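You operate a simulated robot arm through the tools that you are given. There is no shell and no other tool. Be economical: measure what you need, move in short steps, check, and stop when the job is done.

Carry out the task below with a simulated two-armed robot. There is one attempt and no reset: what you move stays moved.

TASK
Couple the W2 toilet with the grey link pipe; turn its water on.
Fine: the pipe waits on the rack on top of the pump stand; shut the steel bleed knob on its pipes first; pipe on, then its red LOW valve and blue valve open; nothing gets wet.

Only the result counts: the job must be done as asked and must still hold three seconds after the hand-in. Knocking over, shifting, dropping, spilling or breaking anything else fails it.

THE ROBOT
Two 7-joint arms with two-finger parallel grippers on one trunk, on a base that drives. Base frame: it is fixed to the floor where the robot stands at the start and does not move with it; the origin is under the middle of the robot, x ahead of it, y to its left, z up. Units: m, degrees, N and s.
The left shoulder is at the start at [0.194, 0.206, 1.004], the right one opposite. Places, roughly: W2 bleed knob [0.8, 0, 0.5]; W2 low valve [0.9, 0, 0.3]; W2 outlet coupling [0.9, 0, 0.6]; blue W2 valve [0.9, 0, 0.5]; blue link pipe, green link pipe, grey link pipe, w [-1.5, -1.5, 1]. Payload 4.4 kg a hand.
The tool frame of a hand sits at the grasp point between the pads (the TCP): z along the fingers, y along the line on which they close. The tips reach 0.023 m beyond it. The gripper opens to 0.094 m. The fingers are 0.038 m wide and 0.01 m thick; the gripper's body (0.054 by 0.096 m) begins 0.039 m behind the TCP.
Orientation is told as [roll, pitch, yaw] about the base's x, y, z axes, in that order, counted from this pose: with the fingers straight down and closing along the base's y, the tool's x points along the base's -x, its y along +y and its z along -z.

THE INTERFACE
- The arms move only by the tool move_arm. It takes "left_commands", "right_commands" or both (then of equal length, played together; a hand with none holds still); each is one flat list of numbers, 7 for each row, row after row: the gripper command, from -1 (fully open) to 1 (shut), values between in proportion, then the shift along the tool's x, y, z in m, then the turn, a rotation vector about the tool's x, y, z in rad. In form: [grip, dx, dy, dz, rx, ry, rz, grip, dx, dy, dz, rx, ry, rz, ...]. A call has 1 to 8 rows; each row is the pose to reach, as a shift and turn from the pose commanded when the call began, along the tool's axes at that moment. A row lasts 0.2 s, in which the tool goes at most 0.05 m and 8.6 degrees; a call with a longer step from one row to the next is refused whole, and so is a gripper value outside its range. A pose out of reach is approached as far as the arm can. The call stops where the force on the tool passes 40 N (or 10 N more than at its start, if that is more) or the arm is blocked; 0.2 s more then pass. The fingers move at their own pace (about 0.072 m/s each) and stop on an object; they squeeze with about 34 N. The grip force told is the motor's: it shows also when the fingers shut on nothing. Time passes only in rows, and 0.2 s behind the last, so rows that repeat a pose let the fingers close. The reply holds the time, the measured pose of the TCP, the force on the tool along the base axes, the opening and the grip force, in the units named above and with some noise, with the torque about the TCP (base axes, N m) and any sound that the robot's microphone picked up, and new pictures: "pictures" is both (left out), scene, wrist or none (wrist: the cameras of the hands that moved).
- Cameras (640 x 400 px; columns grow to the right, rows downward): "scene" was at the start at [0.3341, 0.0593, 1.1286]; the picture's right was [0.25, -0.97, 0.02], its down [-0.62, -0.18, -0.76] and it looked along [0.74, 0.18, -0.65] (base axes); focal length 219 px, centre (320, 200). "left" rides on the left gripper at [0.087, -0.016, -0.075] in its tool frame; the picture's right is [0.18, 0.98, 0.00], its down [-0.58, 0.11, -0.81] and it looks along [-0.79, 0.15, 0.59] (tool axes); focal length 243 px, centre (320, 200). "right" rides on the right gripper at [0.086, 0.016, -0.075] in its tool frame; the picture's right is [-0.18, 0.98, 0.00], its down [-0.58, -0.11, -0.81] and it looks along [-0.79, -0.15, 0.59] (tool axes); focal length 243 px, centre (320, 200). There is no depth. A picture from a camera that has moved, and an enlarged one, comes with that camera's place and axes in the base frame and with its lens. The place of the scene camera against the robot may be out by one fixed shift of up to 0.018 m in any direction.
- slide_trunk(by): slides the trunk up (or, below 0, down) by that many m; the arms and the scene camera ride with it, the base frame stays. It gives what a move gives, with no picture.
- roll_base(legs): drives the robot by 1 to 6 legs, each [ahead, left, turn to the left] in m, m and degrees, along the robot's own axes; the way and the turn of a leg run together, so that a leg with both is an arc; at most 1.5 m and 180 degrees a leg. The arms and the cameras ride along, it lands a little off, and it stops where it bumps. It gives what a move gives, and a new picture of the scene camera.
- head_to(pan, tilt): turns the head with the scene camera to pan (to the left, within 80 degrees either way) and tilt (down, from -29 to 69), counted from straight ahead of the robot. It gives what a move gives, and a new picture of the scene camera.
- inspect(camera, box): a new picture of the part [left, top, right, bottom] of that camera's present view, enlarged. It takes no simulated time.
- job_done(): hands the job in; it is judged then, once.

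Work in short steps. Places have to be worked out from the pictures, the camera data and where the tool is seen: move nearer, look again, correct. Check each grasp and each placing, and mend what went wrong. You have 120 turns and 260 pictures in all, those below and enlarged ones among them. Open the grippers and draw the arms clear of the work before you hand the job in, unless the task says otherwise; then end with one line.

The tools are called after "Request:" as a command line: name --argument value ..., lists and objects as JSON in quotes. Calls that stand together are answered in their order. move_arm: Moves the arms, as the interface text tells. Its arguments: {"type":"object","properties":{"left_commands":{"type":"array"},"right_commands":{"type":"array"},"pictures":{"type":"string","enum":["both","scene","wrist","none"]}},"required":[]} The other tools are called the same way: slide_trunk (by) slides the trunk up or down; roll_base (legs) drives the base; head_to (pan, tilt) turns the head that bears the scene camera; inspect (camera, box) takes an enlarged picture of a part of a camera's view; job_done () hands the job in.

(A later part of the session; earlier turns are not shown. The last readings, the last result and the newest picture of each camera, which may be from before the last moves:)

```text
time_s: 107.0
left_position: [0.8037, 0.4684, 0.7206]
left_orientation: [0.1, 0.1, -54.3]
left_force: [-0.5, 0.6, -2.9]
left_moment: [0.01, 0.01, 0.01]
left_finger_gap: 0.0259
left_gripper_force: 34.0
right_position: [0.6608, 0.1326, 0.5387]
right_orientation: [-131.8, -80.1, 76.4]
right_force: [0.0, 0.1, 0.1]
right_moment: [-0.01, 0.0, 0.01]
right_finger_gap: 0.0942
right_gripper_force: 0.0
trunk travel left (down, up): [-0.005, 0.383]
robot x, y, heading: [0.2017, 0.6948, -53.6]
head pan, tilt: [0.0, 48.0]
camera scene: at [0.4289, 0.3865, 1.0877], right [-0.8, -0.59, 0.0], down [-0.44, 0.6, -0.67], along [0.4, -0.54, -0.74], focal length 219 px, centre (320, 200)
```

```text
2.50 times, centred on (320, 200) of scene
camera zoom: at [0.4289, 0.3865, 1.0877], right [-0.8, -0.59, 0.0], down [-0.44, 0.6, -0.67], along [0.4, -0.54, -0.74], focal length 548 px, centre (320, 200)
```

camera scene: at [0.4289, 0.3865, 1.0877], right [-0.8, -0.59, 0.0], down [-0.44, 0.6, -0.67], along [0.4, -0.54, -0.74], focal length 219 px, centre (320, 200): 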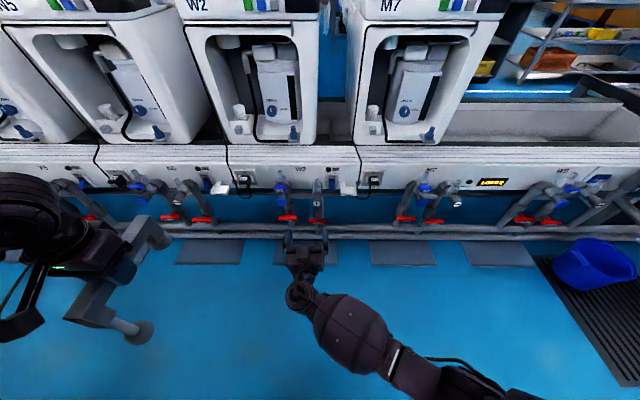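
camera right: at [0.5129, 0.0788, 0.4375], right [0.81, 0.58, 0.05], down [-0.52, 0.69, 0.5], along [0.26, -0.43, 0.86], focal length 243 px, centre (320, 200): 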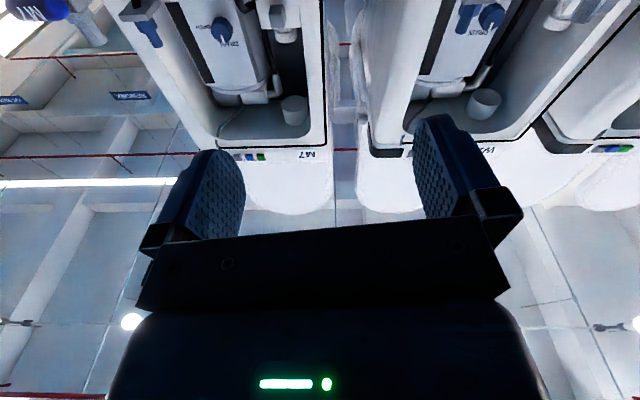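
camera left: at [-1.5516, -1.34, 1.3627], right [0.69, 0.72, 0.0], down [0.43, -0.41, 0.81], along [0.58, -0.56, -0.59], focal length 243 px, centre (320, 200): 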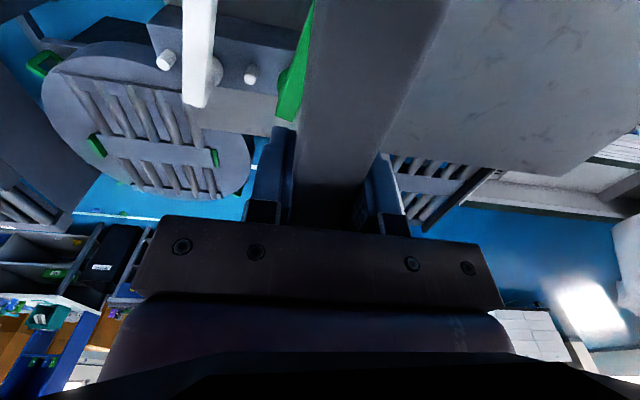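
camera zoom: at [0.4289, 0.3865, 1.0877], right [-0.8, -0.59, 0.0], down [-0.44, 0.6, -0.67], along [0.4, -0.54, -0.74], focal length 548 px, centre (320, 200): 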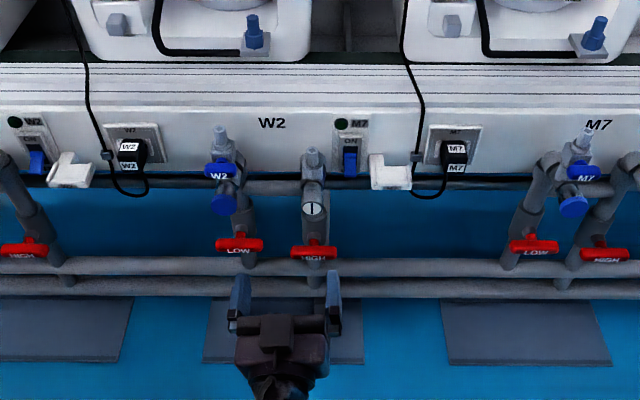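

The base touched something at the very end of the shift, so I back off 3 cm to the right. Triangulation: knob face ≈(0.757,-0.034,0.478), outlet nipple ≈(0.905,-0.014,0.57), toilet nipple ≈(0.957,-0.158,0.66).

Request:
roll_base --legs '[[0, -0.03, 0]]'

Request:
move_arm --right_commands '[-1, 0.02, 0, 0.02, 0, 0.05, 0.05, -1, 0.04, 0.0, 0.05, 0, 0.08, 0.1, -1, 0.055, 0.0, 0.08, 0, 0.1, 0.13, -1, 0.055, 0.0, 0.08, 0, 0.1, 0.13]'

Request:
inspect --camera "scene" --box '[250, 140, 370, 250]'

```text
time_s: 108.0
left_position: [0.7792, 0.4508, 0.7222]
left_orientation: [0.2, 0.1, -54.3]
left_force: [-0.2, -0.1, -2.1]
left_moment: [0.03, 0.0, 0.02]
left_finger_gap: 0.0262
left_gripper_force: 33.9
right_position: [0.6375, 0.1158, 0.538]
right_orientation: [-131.9, -80.1, 76.4]
right_force: [-0.2, 0.1, 0.4]
right_moment: [-0.02, -0.03, 0.02]
right_finger_gap: 0.0941
right_gripper_force: 0.0
trunk travel left (down, up): [-0.005, 0.383]
robot x, y, heading: [0.176, 0.6751, -53.4]
head pan, tilt: [0.0, 48.0]
camera scene: at [0.4058, 0.3695, 1.0877], right [-0.8, -0.59, 0.0], down [-0.44, 0.6, -0.67], along [0.4, -0.54, -0.74], focal length 219 px, centre (320, 200)
```

scene: 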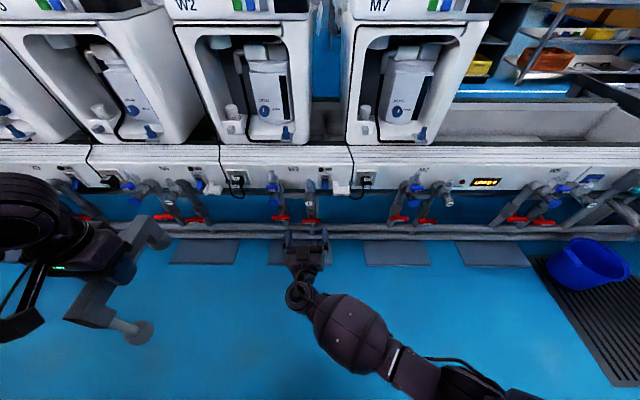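

```text
time_s: 109.0
left_position: [0.7784, 0.4512, 0.722]
left_orientation: [0.1, 0.0, -54.3]
left_force: [0.8, 0.4, -2.6]
left_moment: [0.07, 0.01, 0.0]
left_finger_gap: 0.0265
left_gripper_force: 33.5
right_position: [0.6798, 0.0434, 0.4951]
right_orientation: [172.0, -89.0, 132.7]
right_force: [-0.3, -0.1, 1.2]
right_moment: [-0.03, 0.01, -0.01]
right_finger_gap: 0.0938
right_gripper_force: 0.1
trunk travel left (down, up): [-0.005, 0.383]
robot x, y, heading: [0.1726, 0.6739, -53.6]
head pan, tilt: [0.0, 48.0]
camera scene: at [0.405, 0.3707, 1.0882], right [-0.8, -0.59, 0.0], down [-0.44, 0.6, -0.67], along [0.4, -0.54, -0.74], focal length 219 px, centre (320, 200)
camera right: at [0.6517, 0.1121, 0.4083], right [0.81, 0.56, 0.19], down [-0.55, 0.61, 0.57], along [0.21, -0.56, 0.8], focal length 243 px, centre (320, 200)
```

scene: 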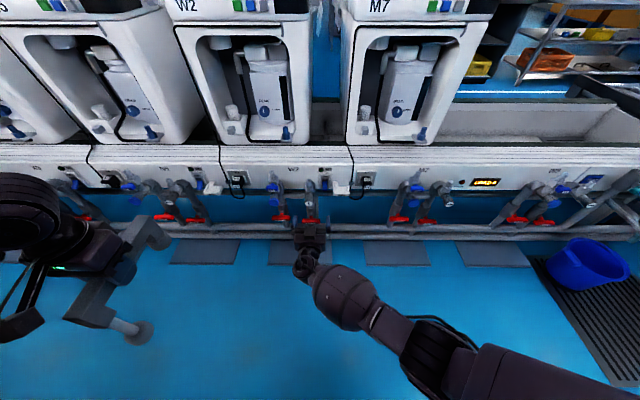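
right: 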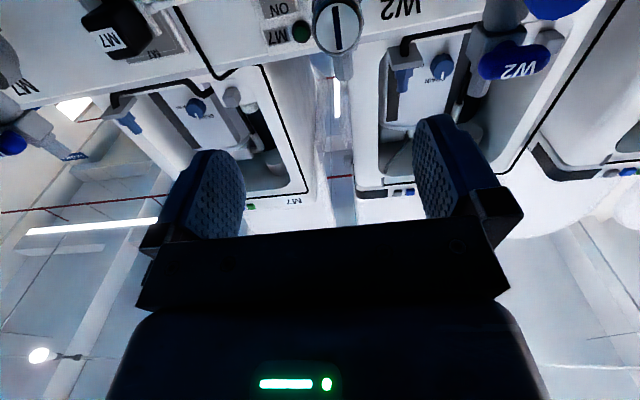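

```text
3.64 times, centred on (310, 195) of scene
camera zoom: at [0.405, 0.3707, 1.0882], right [-0.8, -0.59, 0.0], down [-0.44, 0.6, -0.67], along [0.4, -0.54, -0.74], focal length 797 px, centre (356, 218)
```

zoom: 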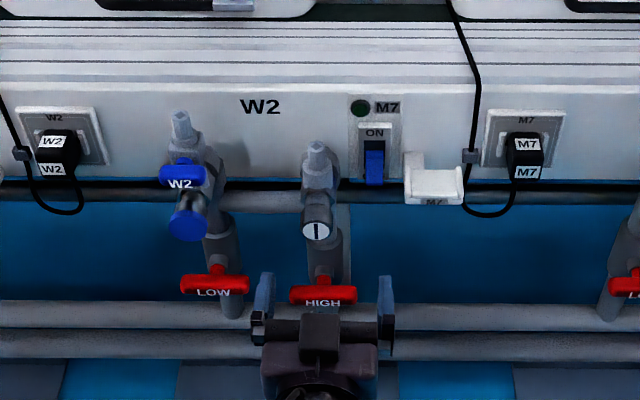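

The tool is level and the wrist camera sees the knob: it is 0.112 ahead, 0.0155 left and 0.022 below the TCP axis. I centre and advance.

Request:
move_arm --right_commands '[-1, 0.022, 0.0155, 0.02, 0, 0, 0, -1, 0.022, 0.0155, 0.055, 0, 0, 0, -1, 0.022, 0.0155, 0.08, 0, 0, 0, -1, 0.022, 0.0155, 0.08, 0, 0, 0]'

Request:
inspect --camera "scene" --box '[250, 140, 370, 250]'

```text
time_s: 110.0
left_position: [0.7792, 0.4515, 0.7219]
left_orientation: [0.1, 0.0, -54.2]
left_force: [0.3, -0.4, -2.1]
left_moment: [0.01, 0.0, -0.03]
left_finger_gap: 0.026
left_gripper_force: 34.0
right_position: [0.7258, -0.0082, 0.4855]
right_orientation: [174.1, -89.0, 130.6]
right_force: [-0.2, -0.5, -0.3]
right_moment: [0.01, 0.0, -0.01]
right_finger_gap: 0.0939
right_gripper_force: 0.2
right hand out of reach, approached as far as the arm can: row 2, 3, 4
trunk travel left (down, up): [-0.005, 0.383]
robot x, y, heading: [0.1758, 0.676, -53.5]
head pan, tilt: [0.0, 48.0]
camera scene: at [0.4049, 0.3707, 1.0882], right [-0.8, -0.59, 0.0], down [-0.44, 0.6, -0.67], along [0.4, -0.54, -0.74], focal length 219 px, centre (320, 200)
camera right: at [0.699, 0.0608, 0.401], right [0.81, 0.56, 0.19], down [-0.55, 0.61, 0.57], along [0.21, -0.56, 0.8], focal length 243 px, centre (320, 200)
```

scene: 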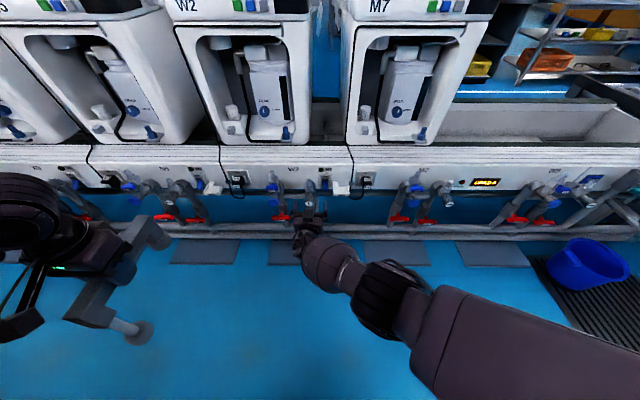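
right: 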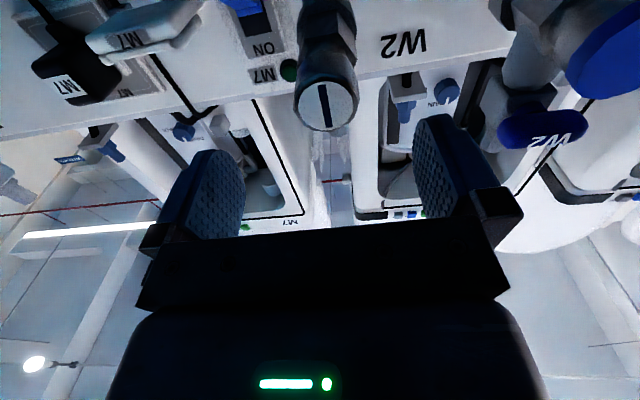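

```text
3.64 times, centred on (310, 195) of scene
camera zoom: at [0.4049, 0.3707, 1.0882], right [-0.8, -0.59, 0.0], down [-0.44, 0.6, -0.67], along [0.4, -0.54, -0.74], focal length 797 px, centre (356, 218)
```

zoom: 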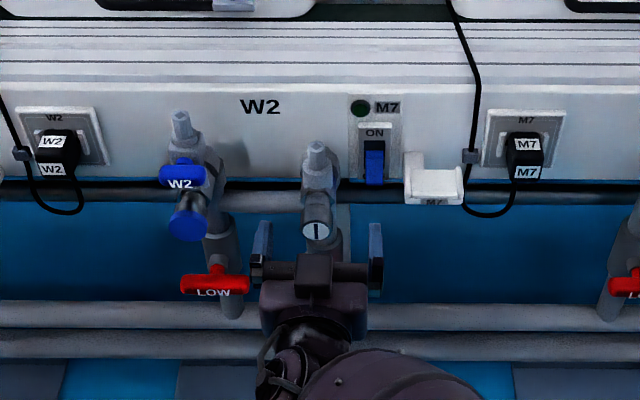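

The arm is at its reach limit, so I retract the hand and move the base 0.1 ahead.

Request:
move_arm --right_commands '[-1, 0, 0, -0.05, 0, 0, 0, -1, 0, 0, -0.1, 0, 0, 0, -1, 0, 0, -0.12, 0, 0, 0, -1, 0, 0, -0.12, 0, 0, 0]' --pictures "none"

Request:
roll_base --legs '[[0.1, 0, 0]]'

Request:
inspect --camera "right" --box '[0, 0, 640, 400]'

```text
time_s: 111.0
left_position: [0.7787, 0.4502, 0.7228]
left_orientation: [0.1, 0.0, -54.3]
left_force: [-0.4, 0.3, -2.5]
left_moment: [0.01, -0.01, -0.02]
left_finger_gap: 0.0262
left_gripper_force: 34.1
right_position: [0.6563, 0.0907, 0.4857]
right_orientation: [176.5, -89.0, 128.1]
right_force: [-0.5, 0.1, 0.3]
right_moment: [0.0, 0.02, 0.02]
right_finger_gap: 0.094
right_gripper_force: 0.1
trunk travel left (down, up): [-0.005, 0.383]
robot x, y, heading: [0.1746, 0.678, -53.5]
head pan, tilt: [0.0, 48.0]
```

```text
time_s: 112.1
left_position: [0.8367, 0.3732, 0.7228]
left_orientation: [0.1, 0.1, -54.3]
left_force: [0.4, 0.4, -2.9]
left_moment: [0.04, 0.01, -0.02]
left_finger_gap: 0.0261
left_gripper_force: 33.6
right_position: [0.7156, 0.0112, 0.4854]
right_orientation: [175.5, -89.2, 129.2]
right_force: [-0.5, 0.0, 0.7]
right_moment: [-0.03, -0.01, 0.01]
right_finger_gap: 0.0943
right_gripper_force: 0.1
trunk travel left (down, up): [-0.005, 0.383]
robot x, y, heading: [0.2343, 0.601, -53.6]
head pan, tilt: [0.0, 48.0]
camera scene: at [0.4633, 0.2923, 1.0881], right [-0.8, -0.59, 0.0], down [-0.44, 0.6, -0.67], along [0.4, -0.54, -0.74], focal length 219 px, centre (320, 200)
```

scene: 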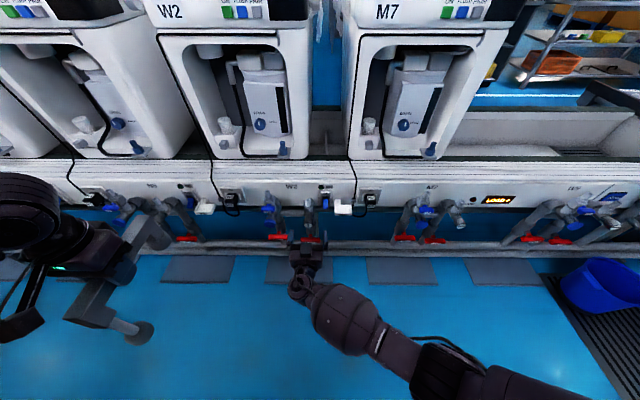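

```text
1.00 times, centred on (320, 200) of right (not enlarged: the box is as wide or as high as the picture)
camera zoom: at [0.6872, 0.0808, 0.3993], right [0.81, 0.56, 0.19], down [-0.55, 0.61, 0.57], along [0.21, -0.56, 0.8], focal length 243 px, centre (320, 200)
```

zoom: 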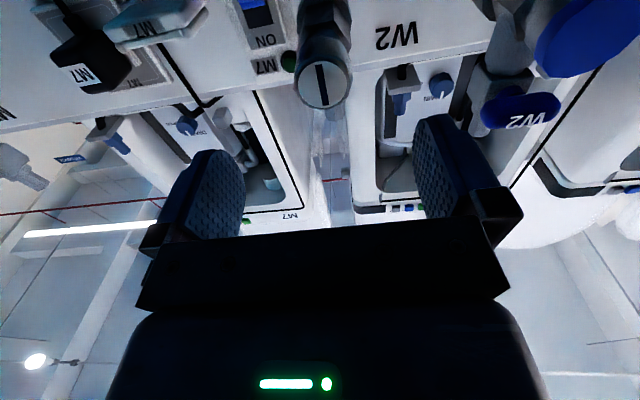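

The knob now lies 0.066 ahead, nearly centred (3.6 mm left, 11 mm down). I advance over it and close.

Request:
move_arm --right_commands '[-1, 0.011, 0.0036, 0.03, 0, 0, 0, -1, 0.011, 0.0036, 0.055, 0, 0, 0, -1, 0.011, 0.0036, 0.067, 0, 0, 0, 1, 0.011, 0.0036, 0.067, 0, 0, 0, 1, 0.011, 0.0036, 0.067, 0, 0, 0, 1, 0.011, 0.0036, 0.067, 0, 0, 0, 1, 0.011, 0.0036, 0.067, 0, 0, 0]' --pictures "wrist"

Request:
inspect --camera "scene" --box '[240, 160, 370, 270]'

```text
time_s: 113.7
left_position: [0.837, 0.3733, 0.7217]
left_orientation: [0.1, 0.0, -54.2]
left_force: [-0.4, 0.1, -2.0]
left_moment: [0.03, 0.02, 0.04]
left_finger_gap: 0.0264
left_gripper_force: 33.8
right_position: [0.7564, -0.0404, 0.4747]
right_orientation: [173.6, -89.2, 131.2]
right_force: [7.9, 4.0, -1.6]
right_moment: [0.17, 0.06, 1.01]
right_finger_gap: 0.033
right_gripper_force: 44.9
trunk travel left (down, up): [-0.005, 0.383]
robot x, y, heading: [0.2342, 0.6008, -53.5]
head pan, tilt: [0.0, 48.0]
camera right: at [0.7287, 0.0288, 0.3897], right [0.8, 0.56, 0.19], down [-0.56, 0.61, 0.57], along [0.21, -0.56, 0.8], focal length 243 px, centre (320, 200)
```

right: 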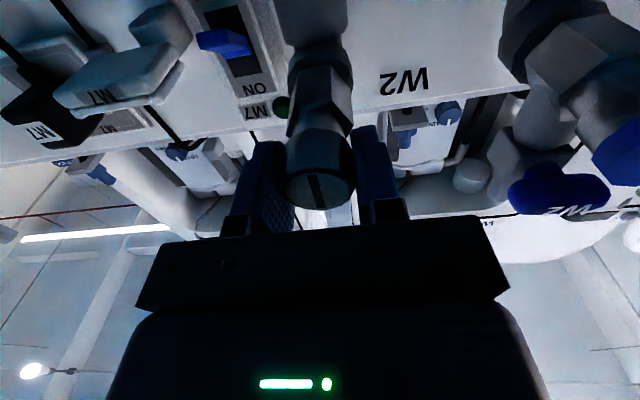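

```text
3.64 times, centred on (305, 215) of scene
camera zoom: at [0.4637, 0.2927, 1.0882], right [-0.8, -0.6, 0.0], down [-0.44, 0.6, -0.67], along [0.4, -0.54, -0.74], focal length 797 px, centre (374, 146)
```

zoom: 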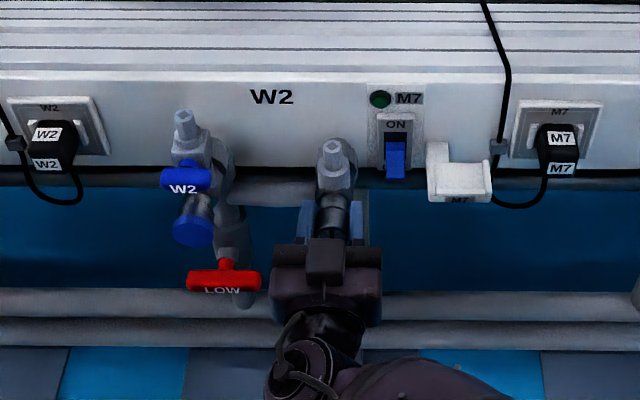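

Knob gripped (0.033 wide). I turn clockwise as seen from the front (+z), ~60° first, watching torque.

Request:
move_arm --right_commands '[1, 0, 0.002, 0, 0, 0, 0.14, 1, 0, 0.002, 0, 0, 0, 0.28, 1, 0, 0.002, 0, 0, 0, 0.42, 1, 0, 0.002, 0, 0, 0, 0.56, 1, 0, 0.002, 0, 0, 0, 0.56]' --pictures "wrist"

```text
time_s: 114.9
left_position: [0.8363, 0.3721, 0.7223]
left_orientation: [0.1, 0.0, -54.4]
left_force: [0.7, -0.7, -1.8]
left_moment: [0.0, 0.03, 0.01]
left_finger_gap: 0.0261
left_gripper_force: 33.5
right_position: [0.7545, -0.0419, 0.4746]
right_orientation: [91.9, -57.8, -147.0]
right_force: [-25.1, -0.1, 1.8]
right_moment: [-0.12, 0.05, 0.83]
right_finger_gap: 0.033
right_gripper_force: 45.2
trunk travel left (down, up): [-0.005, 0.383]
robot x, y, heading: [0.2308, 0.6018, -53.7]
head pan, tilt: [0.0, 48.0]
camera right: at [0.7625, 0.0521, 0.4106], right [0.6, 0.42, 0.68], down [-0.79, 0.44, 0.42], along [-0.12, -0.79, 0.6], focal length 243 px, centre (320, 200)
```

right: 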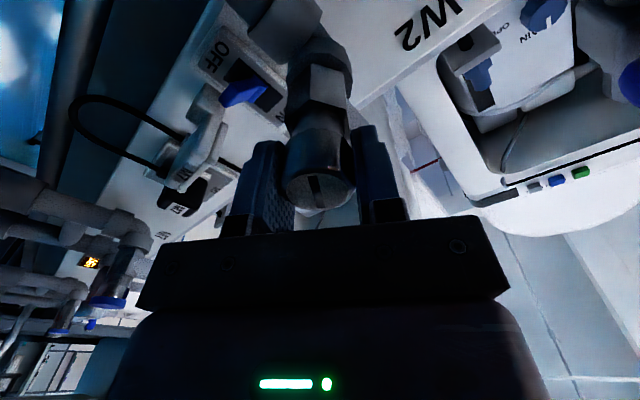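

The knob turns with the hand (slot moved). I relieve the side force and turn on to 90°.

Request:
move_arm --right_commands '[1, -0.0015, -0.0025, -0.002, 0, 0, 0.12, 1, -0.0015, -0.0025, -0.002, 0, 0, 0.26, 1, -0.0015, -0.0025, -0.002, 0, 0, 0.4, 1, -0.0015, -0.0025, -0.002, 0, 0, 0.54, 1, -0.0015, -0.0025, -0.002, 0, 0, 0.68, 1, -0.0015, -0.0025, -0.002, 0, 0, 0.82, 1, -0.0015, -0.0025, -0.002, 0, 0, 0.94, 1, -0.0015, -0.0025, -0.002, 0, 0, 1.01]' --pictures "wrist"

Request:
inspect --camera "scene" --box '[240, 160, 370, 270]'

```text
time_s: 116.1
left_position: [0.8388, 0.3729, 0.7211]
left_orientation: [-0.1, 0.1, -54.2]
left_force: [-0.3, 0.0, -2.4]
left_moment: [0.04, 0.02, 0.0]
left_finger_gap: 0.0262
left_gripper_force: 34.2
right_position: [0.7463, -0.0447, 0.4791]
right_orientation: [88.9, -39.0, -144.1]
right_force: [8.9, -10.4, -14.0]
right_moment: [-0.17, 0.05, 1.34]
right_finger_gap: 0.0329
right_gripper_force: 44.6
right hand out of reach, approached as far as the arm can: row 3, 4, 5
trunk travel left (down, up): [-0.005, 0.383]
robot x, y, heading: [0.2374, 0.5984, -53.7]
head pan, tilt: [0.0, 48.0]
stopped in row 5 (right hand): the force on the tool passed its limit at 126 N (the readings are from after the stop); the commanded pose is now the measured one
camera right: at [0.7668, 0.0607, 0.4399], right [0.4, 0.26, 0.88], down [-0.89, 0.35, 0.29], along [-0.23, -0.9, 0.37], focal length 243 px, centre (320, 200)
```

right: 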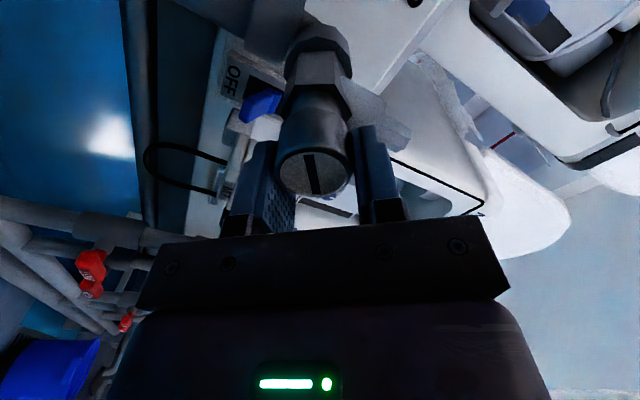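

```text
3.64 times, centred on (305, 215) of scene
camera zoom: at [0.4653, 0.2912, 1.0874], right [-0.8, -0.6, 0.0], down [-0.44, 0.6, -0.67], along [0.4, -0.54, -0.74], focal length 797 px, centre (374, 146)
```

zoom: 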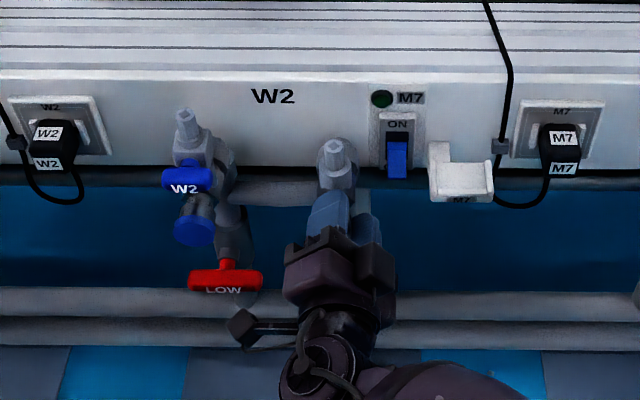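

Wrist limit reached after ~51°. The knob is round, so I open, back off, rewind the wrist and re-grip.

Request:
move_arm --right_commands '[-1, 0, 0, 0, 0, 0, 0, -1, 0, 0, 0, 0, 0, 0, -1, 0, 0, -0.02, 0, 0, 0, -1, 0, 0, -0.05, 0, 0, -0.14, -1, 0, 0, -0.05, 0, 0, -0.28, -1, 0, 0, -0.05, 0, 0, -0.42, -1, 0, 0, -0.05, 0, 0, -0.56, -1, 0, 0, -0.05, 0, 0, -0.7]' --pictures "wrist"

Request:
inspect --camera "scene" --box '[240, 160, 370, 270]'

```text
time_s: 117.9
left_position: [0.8387, 0.3743, 0.7227]
left_orientation: [0.1, 0.1, -54.2]
left_force: [-0.3, 0.3, -1.3]
left_moment: [0.04, -0.03, 0.0]
left_finger_gap: 0.0261
left_gripper_force: 33.6
right_position: [0.7169, -0.0027, 0.4815]
right_orientation: [86.7, -79.1, -141.4]
right_force: [-0.8, -0.2, 0.8]
right_moment: [-0.03, 0.02, 0.05]
right_finger_gap: 0.094
right_gripper_force: 0.0
trunk travel left (down, up): [-0.005, 0.383]
robot x, y, heading: [0.2355, 0.5988, -53.1]
head pan, tilt: [0.0, 48.0]
camera right: at [0.7006, 0.077, 0.4026], right [0.76, 0.53, 0.37], down [-0.64, 0.53, 0.56], along [0.1, -0.66, 0.74], focal length 243 px, centre (320, 200)
```

right: 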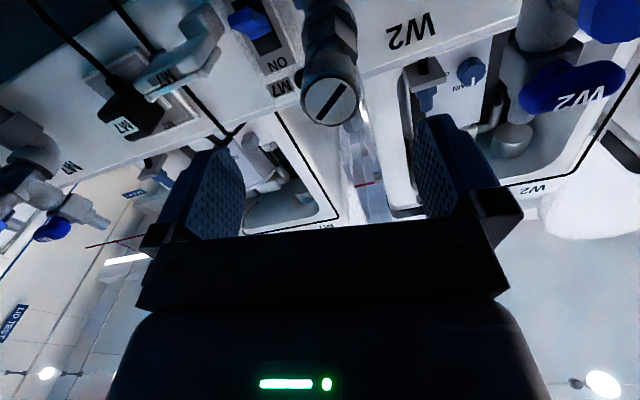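

```text
3.64 times, centred on (305, 215) of scene
camera zoom: at [0.4639, 0.2928, 1.0883], right [-0.8, -0.6, 0.0], down [-0.44, 0.6, -0.67], along [0.4, -0.54, -0.74], focal length 797 px, centre (374, 146)
```

zoom: 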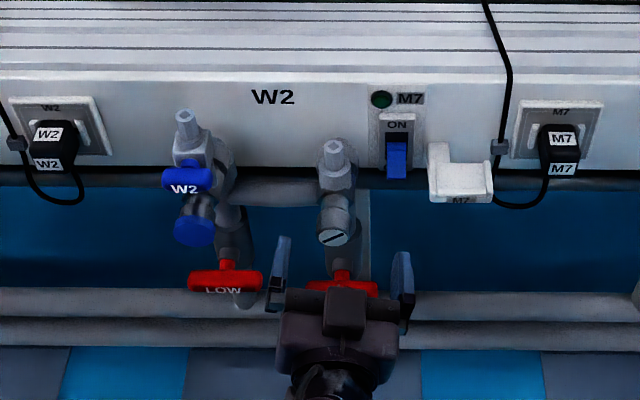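

The slot has turned ~55° clockwise; ~35° remains. I rewind further, recentre (10 mm down, 7 mm left), advance and re-grip.

Request:
move_arm --right_commands '[-1, 0.01, 0.0073, 0, 0, 0, -0.14, -1, 0.01, 0.0073, 0, 0, 0, -0.28, -1, 0.01, 0.0073, 0.01, 0, 0, -0.42, -1, 0.01, 0.0073, 0.035, 0, 0, -0.45, -1, 0.01, 0.0073, 0.052, 0, 0, -0.45, 1, 0.01, 0.0073, 0.052, 0, 0, -0.45, 1, 0.01, 0.0073, 0.052, 0, 0, -0.45, 1, 0.01, 0.0073, 0.052, 0, 0, -0.45]' --pictures "wrist"

```text
time_s: 119.7
left_position: [0.8383, 0.3749, 0.7223]
left_orientation: [0.1, 0.0, -54.0]
left_force: [0.7, -0.3, -2.1]
left_moment: [-0.01, 0.02, -0.04]
left_finger_gap: 0.026
left_gripper_force: 34.3
right_position: [0.7565, -0.0388, 0.4751]
right_orientation: [-87.6, -75.2, 33.1]
right_force: [10.4, 4.0, -2.2]
right_moment: [0.23, 0.09, 0.59]
right_finger_gap: 0.032
right_gripper_force: 45.3
trunk travel left (down, up): [-0.005, 0.383]
robot x, y, heading: [0.2298, 0.5993, -53.2]
head pan, tilt: [0.0, 48.0]
camera right: at [0.7081, 0.0194, 0.3895], right [0.81, 0.58, -0.07], down [-0.43, 0.68, 0.6], along [0.4, -0.46, 0.8], focal length 243 px, centre (320, 200)
```

right: 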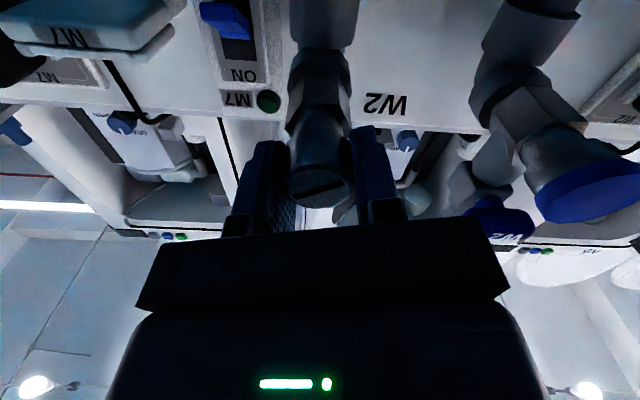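

Gripped again. I turn the remaining ~35° clockwise.

Request:
move_arm --right_commands '[1, 0, 0.001, 0, 0, 0, 0.12, 1, 0, 0.001, 0, 0, 0, 0.24, 1, 0, 0.001, 0, 0, 0, 0.36, 1, 0, 0.001, 0, 0, 0, 0.48, 1, 0, 0.001, 0, 0, 0, 0.6, 1, 0, 0.001, 0, 0, 0, 0.64, 1, 0, 0.001, 0, 0, 0, 0.64]' --pictures "wrist"

```text
time_s: 121.3
left_position: [0.8371, 0.3743, 0.7222]
left_orientation: [0.0, 0.0, -54.2]
left_force: [0.3, 0.4, -3.4]
left_moment: [0.03, 0.02, 0.02]
left_finger_gap: 0.0261
left_gripper_force: 34.3
right_position: [0.7545, -0.04, 0.4733]
right_orientation: [88.5, -68.1, -143.4]
right_force: [-7.5, 7.9, 5.6]
right_moment: [-1.06, 0.19, 0.85]
right_finger_gap: 0.0322
right_gripper_force: 45.1
trunk travel left (down, up): [-0.005, 0.383]
robot x, y, heading: [0.234, 0.6003, -53.1]
head pan, tilt: [0.0, 48.0]
camera right: at [0.7503, 0.0487, 0.4018], right [0.69, 0.48, 0.54], down [-0.72, 0.47, 0.51], along [-0.01, -0.74, 0.67], focal length 243 px, centre (320, 200)
```

right: 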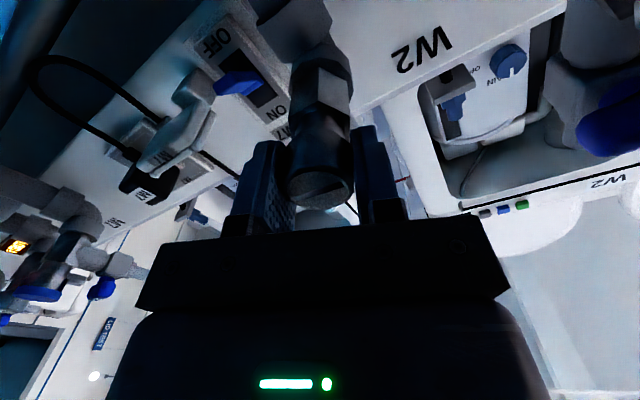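

Resisting torque appeared (likely the stop). I release, back off and check the slot.

Request:
move_arm --right_commands '[-1, 0, 0, 0, 0, 0, 0, -1, 0, 0, 0, 0, 0, 0, -1, 0, 0, -0.03, 0, 0, -0.1, -1, 0, 0, -0.06, 0, 0, -0.24, -1, 0, 0, -0.1, 0, 0, -0.36, -1, 0, 0, -0.1, 0, 0, -0.36]' --pictures "wrist"

Request:
inspect --camera "scene" --box '[240, 160, 370, 270]'

```text
time_s: 122.7
left_position: [0.8376, 0.3743, 0.7225]
left_orientation: [0.1, 0.0, -54.3]
left_force: [-0.3, 0.9, -2.2]
left_moment: [-0.01, 0.05, -0.01]
left_finger_gap: 0.0261
left_gripper_force: 34.4
right_position: [0.698, 0.0412, 0.4756]
right_orientation: [61.7, -88.6, -116.6]
right_force: [-0.1, 0.4, 0.5]
right_moment: [0.03, 0.0, 0.0]
right_finger_gap: 0.0941
right_gripper_force: 0.0
trunk travel left (down, up): [-0.005, 0.383]
robot x, y, heading: [0.2369, 0.5994, -53.7]
head pan, tilt: [0.0, 48.0]
camera right: at [0.6691, 0.1139, 0.3918], right [0.8, 0.56, 0.2], down [-0.56, 0.58, 0.59], along [0.21, -0.58, 0.78], focal length 243 px, centre (320, 200)
```

right: 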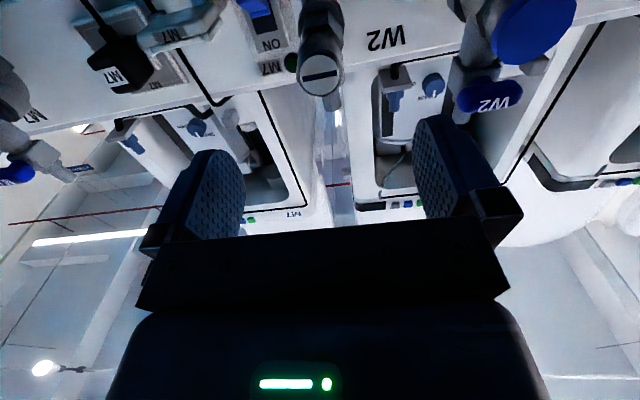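

```text
3.64 times, centred on (305, 215) of scene
camera zoom: at [0.4638, 0.2928, 1.0883], right [-0.8, -0.6, 0.0], down [-0.44, 0.6, -0.67], along [0.4, -0.54, -0.74], focal length 797 px, centre (374, 146)
```

zoom: 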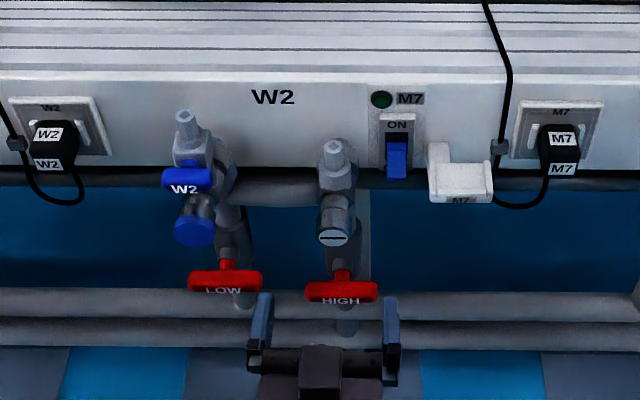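

The slot is horizontal: the bleed is shut. Now I measure the pipe's feet in the left hand from the scene camera (the pipe lies in the tool's x–z plane).

Request:
inspect --camera "scene" --box '[40, 200, 200, 360]'

Request:
move_arm --right_commands '[-1, 0, -0.03, -0.04, 0, 0, 0, -1, 0, -0.06, -0.07, 0, 0, 0, -1, 0, -0.1, -0.08, 0, 0, 0, -1, 0, -0.1, -0.08, 0, 0, 0]' --pictures "none"

```text
2.50 times, centred on (120, 280) of scene
camera zoom: at [0.4638, 0.2928, 1.0883], right [-0.8, -0.6, 0.0], down [-0.44, 0.6, -0.67], along [0.4, -0.54, -0.74], focal length 548 px, centre (820, 0)
```

zoom: 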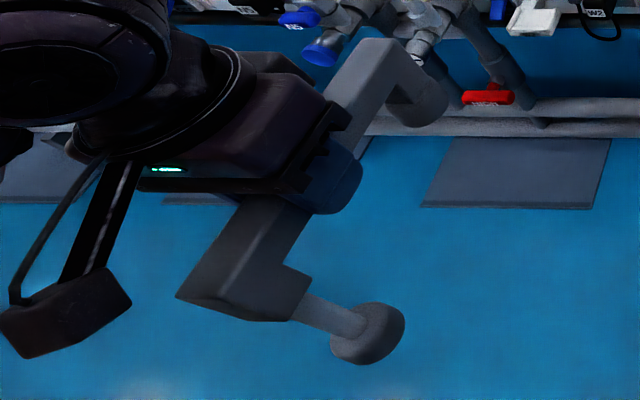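

```text
time_s: 123.9
left_position: [0.8383, 0.3734, 0.7167]
left_orientation: [0.1, 0.6, -54.2]
left_force: [0.9, -0.4, -2.6]
left_moment: [0.05, 0.02, -0.03]
left_finger_gap: 0.0261
left_gripper_force: 34.2
right_position: [0.6152, 0.0077, 0.5195]
right_orientation: [160.3, -83.5, 145.9]
right_force: [-0.7, 0.8, -0.6]
right_moment: [0.01, -0.02, -0.01]
right_finger_gap: 0.0941
right_gripper_force: 0.1
trunk travel left (down, up): [-0.005, 0.383]
robot x, y, heading: [0.2345, 0.5993, -53.5]
head pan, tilt: [0.0, 48.0]
stopped in row 4 (right hand): the arm was blocked; the commanded pose is now the measured one
```

Feet from the image: front ≈0.066 behind and 0.12 below TCP, rear ≈0.096 ahead and 0.04 below, consistent with nipple spacing. The base must go nearer/right, so I first fold the right hand back and up.

Request:
move_arm --right_commands '[-1, -0.02, -0.02, -0.03, 0, 0.12, 0, -1, -0.04, -0.04, -0.06, 0, 0.26, 0, -1, -0.06, -0.06, -0.09, 0, 0.4, 0, -1, -0.08, -0.08, -0.12, 0, 0.54, 0, -1, -0.1, -0.1, -0.15, 0, 0.68, 0, -1, -0.12, -0.12, -0.18, 0, 0.8, 0, -1, -0.14, -0.14, -0.2, 0, 0.9, 0, -1, -0.16, -0.16, -0.2, 0, 0.9, 0]' --pictures "scene"

```text
time_s: 124.5
left_position: [0.8383, 0.3717, 0.7211]
left_orientation: [0.3, 0.4, -54.1]
left_force: [-0.1, -0.2, -1.6]
left_moment: [0.05, -0.04, 0.0]
left_finger_gap: 0.0264
left_gripper_force: 33.7
right_position: [0.5998, -0.0229, 0.6431]
right_orientation: [151.4, -86.0, 157.0]
right_force: [0.6, 0.3, -0.6]
right_moment: [0.02, 0.02, 0.0]
right_finger_gap: 0.0941
right_gripper_force: 0.0
trunk travel left (down, up): [-0.005, 0.383]
robot x, y, heading: [0.234, 0.6009, -53.4]
head pan, tilt: [0.0, 48.0]
stopped in row 3 (right hand): the arm was blocked; the commanded pose is now the measured one
camera scene: at [0.4628, 0.2876, 1.0864], right [-0.8, -0.6, -0.01], down [-0.44, 0.6, -0.67], along [0.4, -0.53, -0.75], focal length 219 px, centre (320, 200)
```

scene: 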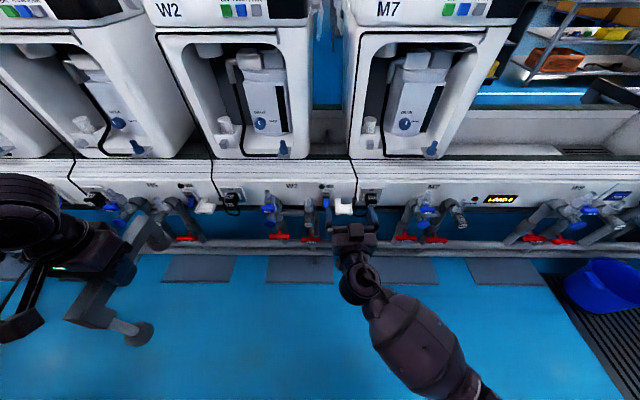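

The right elbow seems to press on the robot's own body when retracting. I instead go up and to the right while tilting the fingers down, without pulling back.

Request:
move_arm --right_commands '[-1, -0.03, -0.03, 0.01, 0, 0.1, 0, -1, -0.06, -0.06, 0.01, 0, 0.22, 0, -1, -0.09, -0.09, 0.01, 0, 0.34, 0, -1, -0.12, -0.12, 0.0, 0, 0.46, 0, -1, -0.15, -0.15, 0, 0, 0.58, 0, -1, -0.18, -0.17, -0.02, 0, 0.72, 0, -1, -0.21, -0.19, -0.05, 0, 0.86, 0, -1, -0.24, -0.2, -0.08, 0, 1.0, 0]' --pictures "scene"

```text
time_s: 126.3
left_position: [0.8374, 0.3744, 0.723]
left_orientation: [0.0, -0.2, -54.2]
left_force: [0.4, -0.2, -2.0]
left_moment: [0.03, -0.05, 0.01]
left_finger_gap: 0.0264
left_gripper_force: 34.0
right_position: [0.3989, -0.0867, 0.8571]
right_orientation: [3.4, -41.8, -52.8]
right_force: [-0.6, -0.4, 1.1]
right_moment: [0.01, -0.02, 0.04]
right_finger_gap: 0.0939
right_gripper_force: 0.0
right hand out of reach, approached as far as the arm can: row 7, 8
trunk travel left (down, up): [-0.005, 0.383]
robot x, y, heading: [0.2339, 0.5956, -53.5]
head pan, tilt: [0.0, 48.0]
camera scene: at [0.4632, 0.2935, 1.089], right [-0.8, -0.6, 0.0], down [-0.44, 0.6, -0.67], along [0.4, -0.54, -0.74], focal length 219 px, centre (320, 200)
```

scene: 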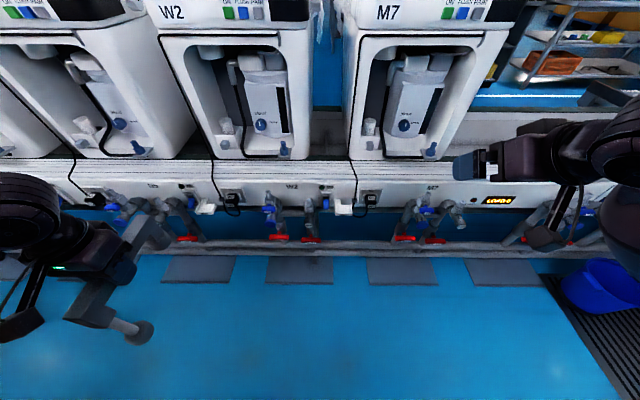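

The right hand is clear now. I move the base 0.12 ahead and 0.12 right so the coupling lies in front of the left hand.

Request:
roll_base --legs '[[0.0, -0.12, 0], [0.12, 0, 0]]'

Request:
head_to --pan 12 --tilt 55

Request:
inspect --camera "right" --box '[0, 0, 640, 400]'

```text
time_s: 128.9
left_position: [0.8126, 0.2043, 0.7221]
left_orientation: [0.1, 0.1, -54.3]
left_force: [0.2, -0.3, -2.1]
left_moment: [0.02, -0.04, 0.04]
left_finger_gap: 0.0258
left_gripper_force: 34.1
right_position: [0.3732, -0.258, 0.8554]
right_orientation: [3.2, -41.7, -52.6]
right_force: [-0.3, -0.5, 1.1]
right_moment: [-0.05, -0.03, 0.0]
right_finger_gap: 0.094
right_gripper_force: 0.0
trunk travel left (down, up): [-0.005, 0.383]
robot x, y, heading: [0.2082, 0.4289, -53.4]
head pan, tilt: [0.0, 48.0]
camera scene: at [0.4383, 0.1232, 1.0881], right [-0.8, -0.59, 0.0], down [-0.44, 0.6, -0.67], along [0.4, -0.54, -0.74], focal length 219 px, centre (320, 200)
```

scene: 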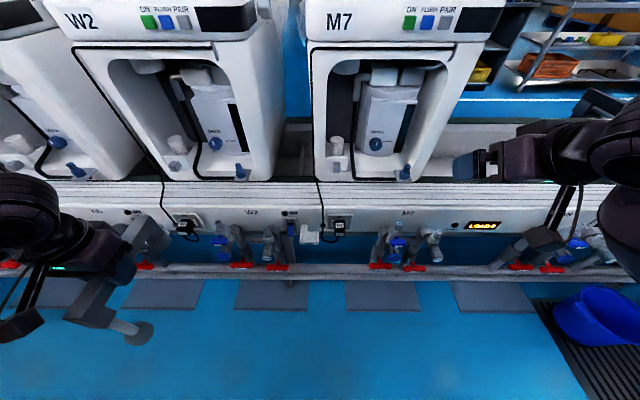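

```text
time_s: 129.6
left_position: [0.813, 0.2034, 0.7222]
left_orientation: [0.1, 0.1, -54.2]
left_force: [0.2, -0.6, -1.6]
left_moment: [-0.02, 0.0, 0.01]
left_finger_gap: 0.026
left_gripper_force: 34.1
right_position: [0.3722, -0.2588, 0.8572]
right_orientation: [3.2, -41.7, -52.7]
right_force: [-0.4, -0.6, 0.1]
right_moment: [-0.01, 0.02, 0.04]
right_finger_gap: 0.0939
right_gripper_force: 0.1
trunk travel left (down, up): [-0.005, 0.383]
robot x, y, heading: [0.2106, 0.43, -53.8]
head pan, tilt: [12.0, 55.0]
camera scene: at [0.4452, 0.139, 1.0791], right [-0.66, -0.75, 0.0], down [-0.61, 0.54, -0.57], along [0.43, -0.38, -0.82], focal length 219 px, centre (320, 200)
```

scene: 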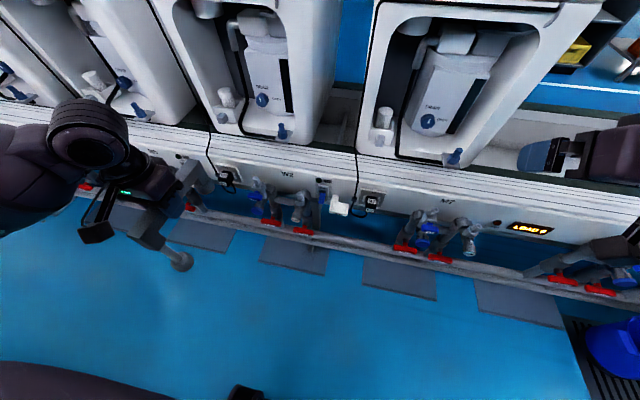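

```text
1.00 times, centred on (320, 200) of right (not enlarged: the box is as wide or as high as the picture)
camera zoom: at [0.313, -0.1594, 0.856], right [0.84, 0.52, 0.16], down [-0.18, -0.02, 0.98], along [0.51, -0.86, 0.08], focal length 243 px, centre (320, 200)
```

zoom: 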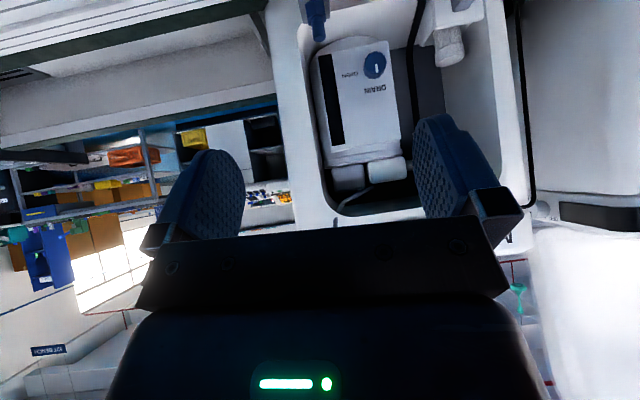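

Target TCP is about (0.927,-0.073). I raise the pipe first, then go most of the way and yaw toward -70°, then look.

Request:
move_arm --left_commands '[1, 0, 0, -0.04, 0, 0, 0, 1, 0, -0.01, -0.08, 0, 0, 0.06, 1, -0.04, -0.02, -0.09, 0, 0, 0.12, 1, -0.08, -0.035, -0.09, 0, 0, 0.18, 1, -0.12, -0.05, -0.09, 0, 0, 0.24, 1, -0.16, -0.06, -0.09, 0, 0, 0.276, 1, -0.2, -0.069, -0.09, 0, 0, 0.276, 1, -0.2, -0.069, -0.09, 0, 0, 0.276]'

Request:
inspect --camera "scene" --box '[180, 80, 370, 260]'

```text
time_s: 131.4
left_position: [0.8742, 0.0031, 0.8101]
left_orientation: [0.1, 0.1, -70.2]
left_force: [-1.2, -0.2, -2.2]
left_moment: [0.04, 0.0, -0.05]
left_finger_gap: 0.0259
left_gripper_force: 34.3
right_position: [0.3714, -0.2578, 0.8563]
right_orientation: [3.2, -41.7, -52.7]
right_force: [-0.8, 0.9, 0.4]
right_moment: [0.0, 0.0, 0.02]
right_finger_gap: 0.094
right_gripper_force: 0.1
trunk travel left (down, up): [-0.005, 0.383]
robot x, y, heading: [0.2082, 0.4344, -53.5]
head pan, tilt: [12.0, 55.0]
camera scene: at [0.4452, 0.139, 1.0791], right [-0.66, -0.75, 0.0], down [-0.61, 0.54, -0.57], along [0.43, -0.38, -0.82], focal length 219 px, centre (320, 200)
camera left: at [0.8286, 0.0787, 0.885], right [0.86, 0.51, 0.0], down [0.3, -0.51, 0.81], along [0.41, -0.69, -0.59], focal length 243 px, centre (320, 200)
```

scene: 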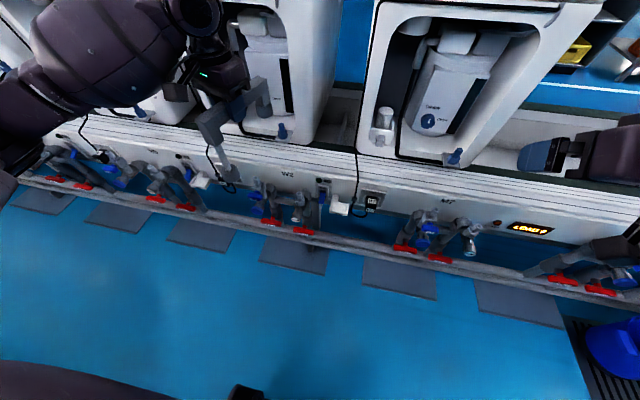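
left: 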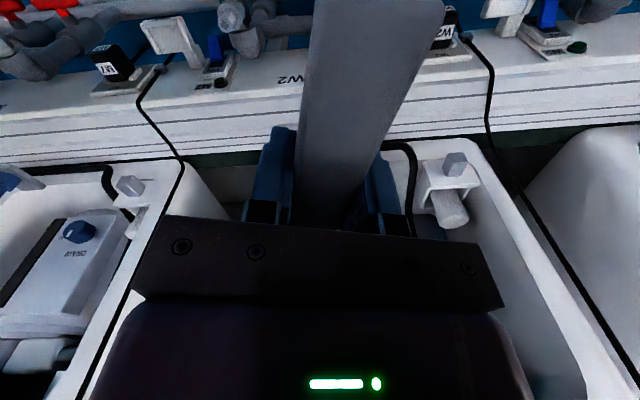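

```text
2.22 times, centred on (275, 170) of scene
camera zoom: at [0.4452, 0.139, 1.0791], right [-0.66, -0.75, 0.0], down [-0.61, 0.54, -0.57], along [0.43, -0.38, -0.82], focal length 487 px, centre (420, 267)
```

zoom: 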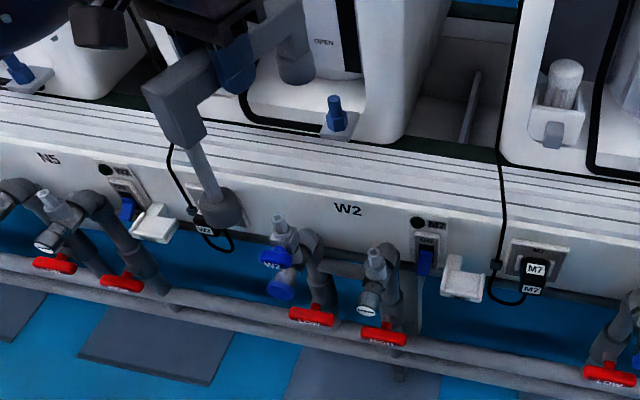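

Refined: outlet nipple top ≈(0.885,0.001,0.593), toilet nipple ≈(0.945,-0.147,0.672); span 0.160 at -68°, matching the pipe. I hover over them at z≈0.765.

Request:
move_arm --left_commands '[1, -0.035, 0.006, 0, 0, 0, -0.02, 1, -0.0724, 0.0122, 0, 0, 0, -0.038, 1, -0.0724, 0.0122, 0.03, 0, 0, -0.038, 1, -0.0724, 0.0122, 0.045, 0, 0, -0.038, 1, -0.0724, 0.0122, 0.045, 0, 0, -0.038]' --pictures "wrist"

Request:
inspect --camera "scene" --box '[210, 90, 340, 240]'

```text
time_s: 132.6
left_position: [0.9095, -0.0628, 0.7667]
left_orientation: [0.2, 0.1, -67.9]
left_force: [0.3, 0.4, -2.6]
left_moment: [0.03, -0.01, -0.04]
left_finger_gap: 0.0259
left_gripper_force: 34.3
right_position: [0.3729, -0.2587, 0.8547]
right_orientation: [3.2, -41.8, -52.6]
right_force: [0.4, -0.5, 0.3]
right_moment: [-0.01, -0.02, -0.01]
right_finger_gap: 0.0937
right_gripper_force: 0.0
trunk travel left (down, up): [-0.005, 0.383]
robot x, y, heading: [0.2061, 0.4282, -53.7]
head pan, tilt: [12.0, 55.0]
camera left: at [0.8619, 0.0108, 0.84], right [0.84, 0.54, 0.0], down [0.32, -0.5, 0.81], along [0.44, -0.68, -0.59], focal length 243 px, centre (320, 200)
```

left: 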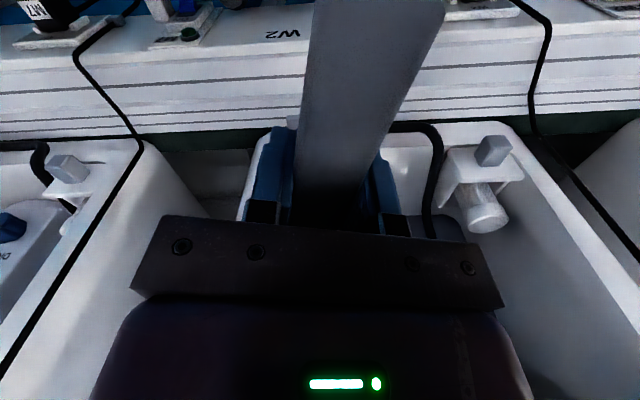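

```text
2.67 times, centred on (275, 165) of scene
camera zoom: at [0.4452, 0.139, 1.0791], right [-0.66, -0.75, 0.0], down [-0.61, 0.54, -0.57], along [0.43, -0.38, -0.82], focal length 584 px, centre (440, 293)
```

zoom: 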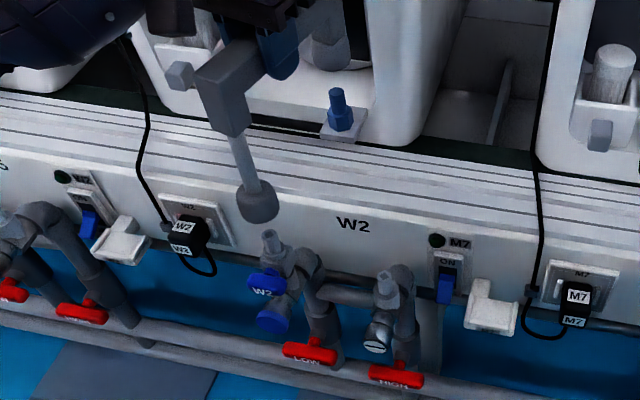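

In the image both feet line up above their nipples (rear maybe 2–3 mm to the left). I add a small yaw and lower 25 mm, then check.

Request:
move_arm --left_commands '[1, 0, -0.001, 0.01, 0, 0, 0.012, 1, 0, -0.001, 0.02, 0, 0, 0.012, 1, 0, -0.001, 0.027, 0, 0, 0.012, 1, 0, -0.001, 0.027, 0, 0, 0.012]' --pictures "none"

Request:
inspect --camera "scene" --box '[250, 130, 320, 200]'

Request:
inspect --camera "scene" --box '[260, 80, 330, 150]'

```text
time_s: 133.6
left_position: [0.9085, -0.0634, 0.7412]
left_orientation: [-0.1, 0.1, -68.5]
left_force: [0.2, -0.5, -2.2]
left_moment: [0.01, 0.0, 0.0]
left_finger_gap: 0.0263
left_gripper_force: 33.9
right_position: [0.3723, -0.2586, 0.8569]
right_orientation: [3.2, -41.7, -52.7]
right_force: [0.2, 0.4, 0.3]
right_moment: [-0.02, -0.01, -0.03]
right_finger_gap: 0.094
right_gripper_force: 0.1
trunk travel left (down, up): [-0.005, 0.383]
robot x, y, heading: [0.21, 0.433, -53.3]
head pan, tilt: [12.0, 55.0]
```

```text
5.71 times, centred on (285, 165) of scene
camera zoom: at [0.4453, 0.139, 1.079], right [-0.66, -0.75, 0.0], down [-0.61, 0.54, -0.57], along [0.43, -0.38, -0.82], focal length 1252 px, centre (520, 400)
```

zoom: 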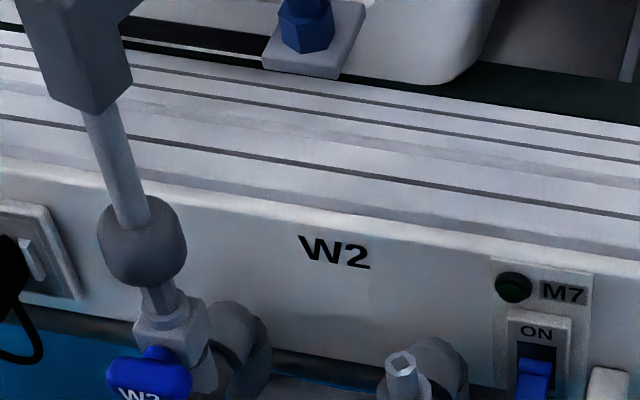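

```text
5.71 times, centred on (295, 115) of scene
camera zoom: at [0.4453, 0.139, 1.079], right [-0.66, -0.75, 0.0], down [-0.61, 0.54, -0.57], along [0.43, -0.38, -0.82], focal length 1252 px, centre (463, 686)
```

zoom: 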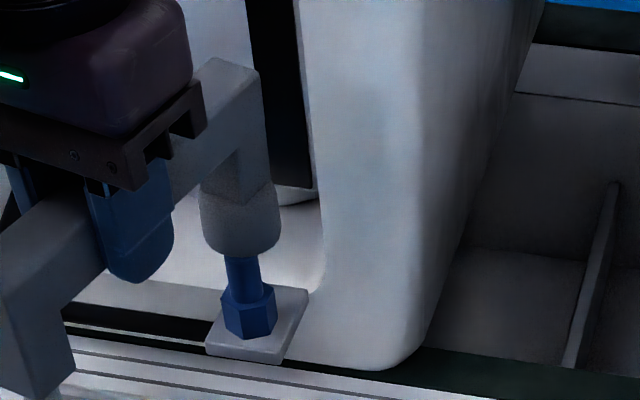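

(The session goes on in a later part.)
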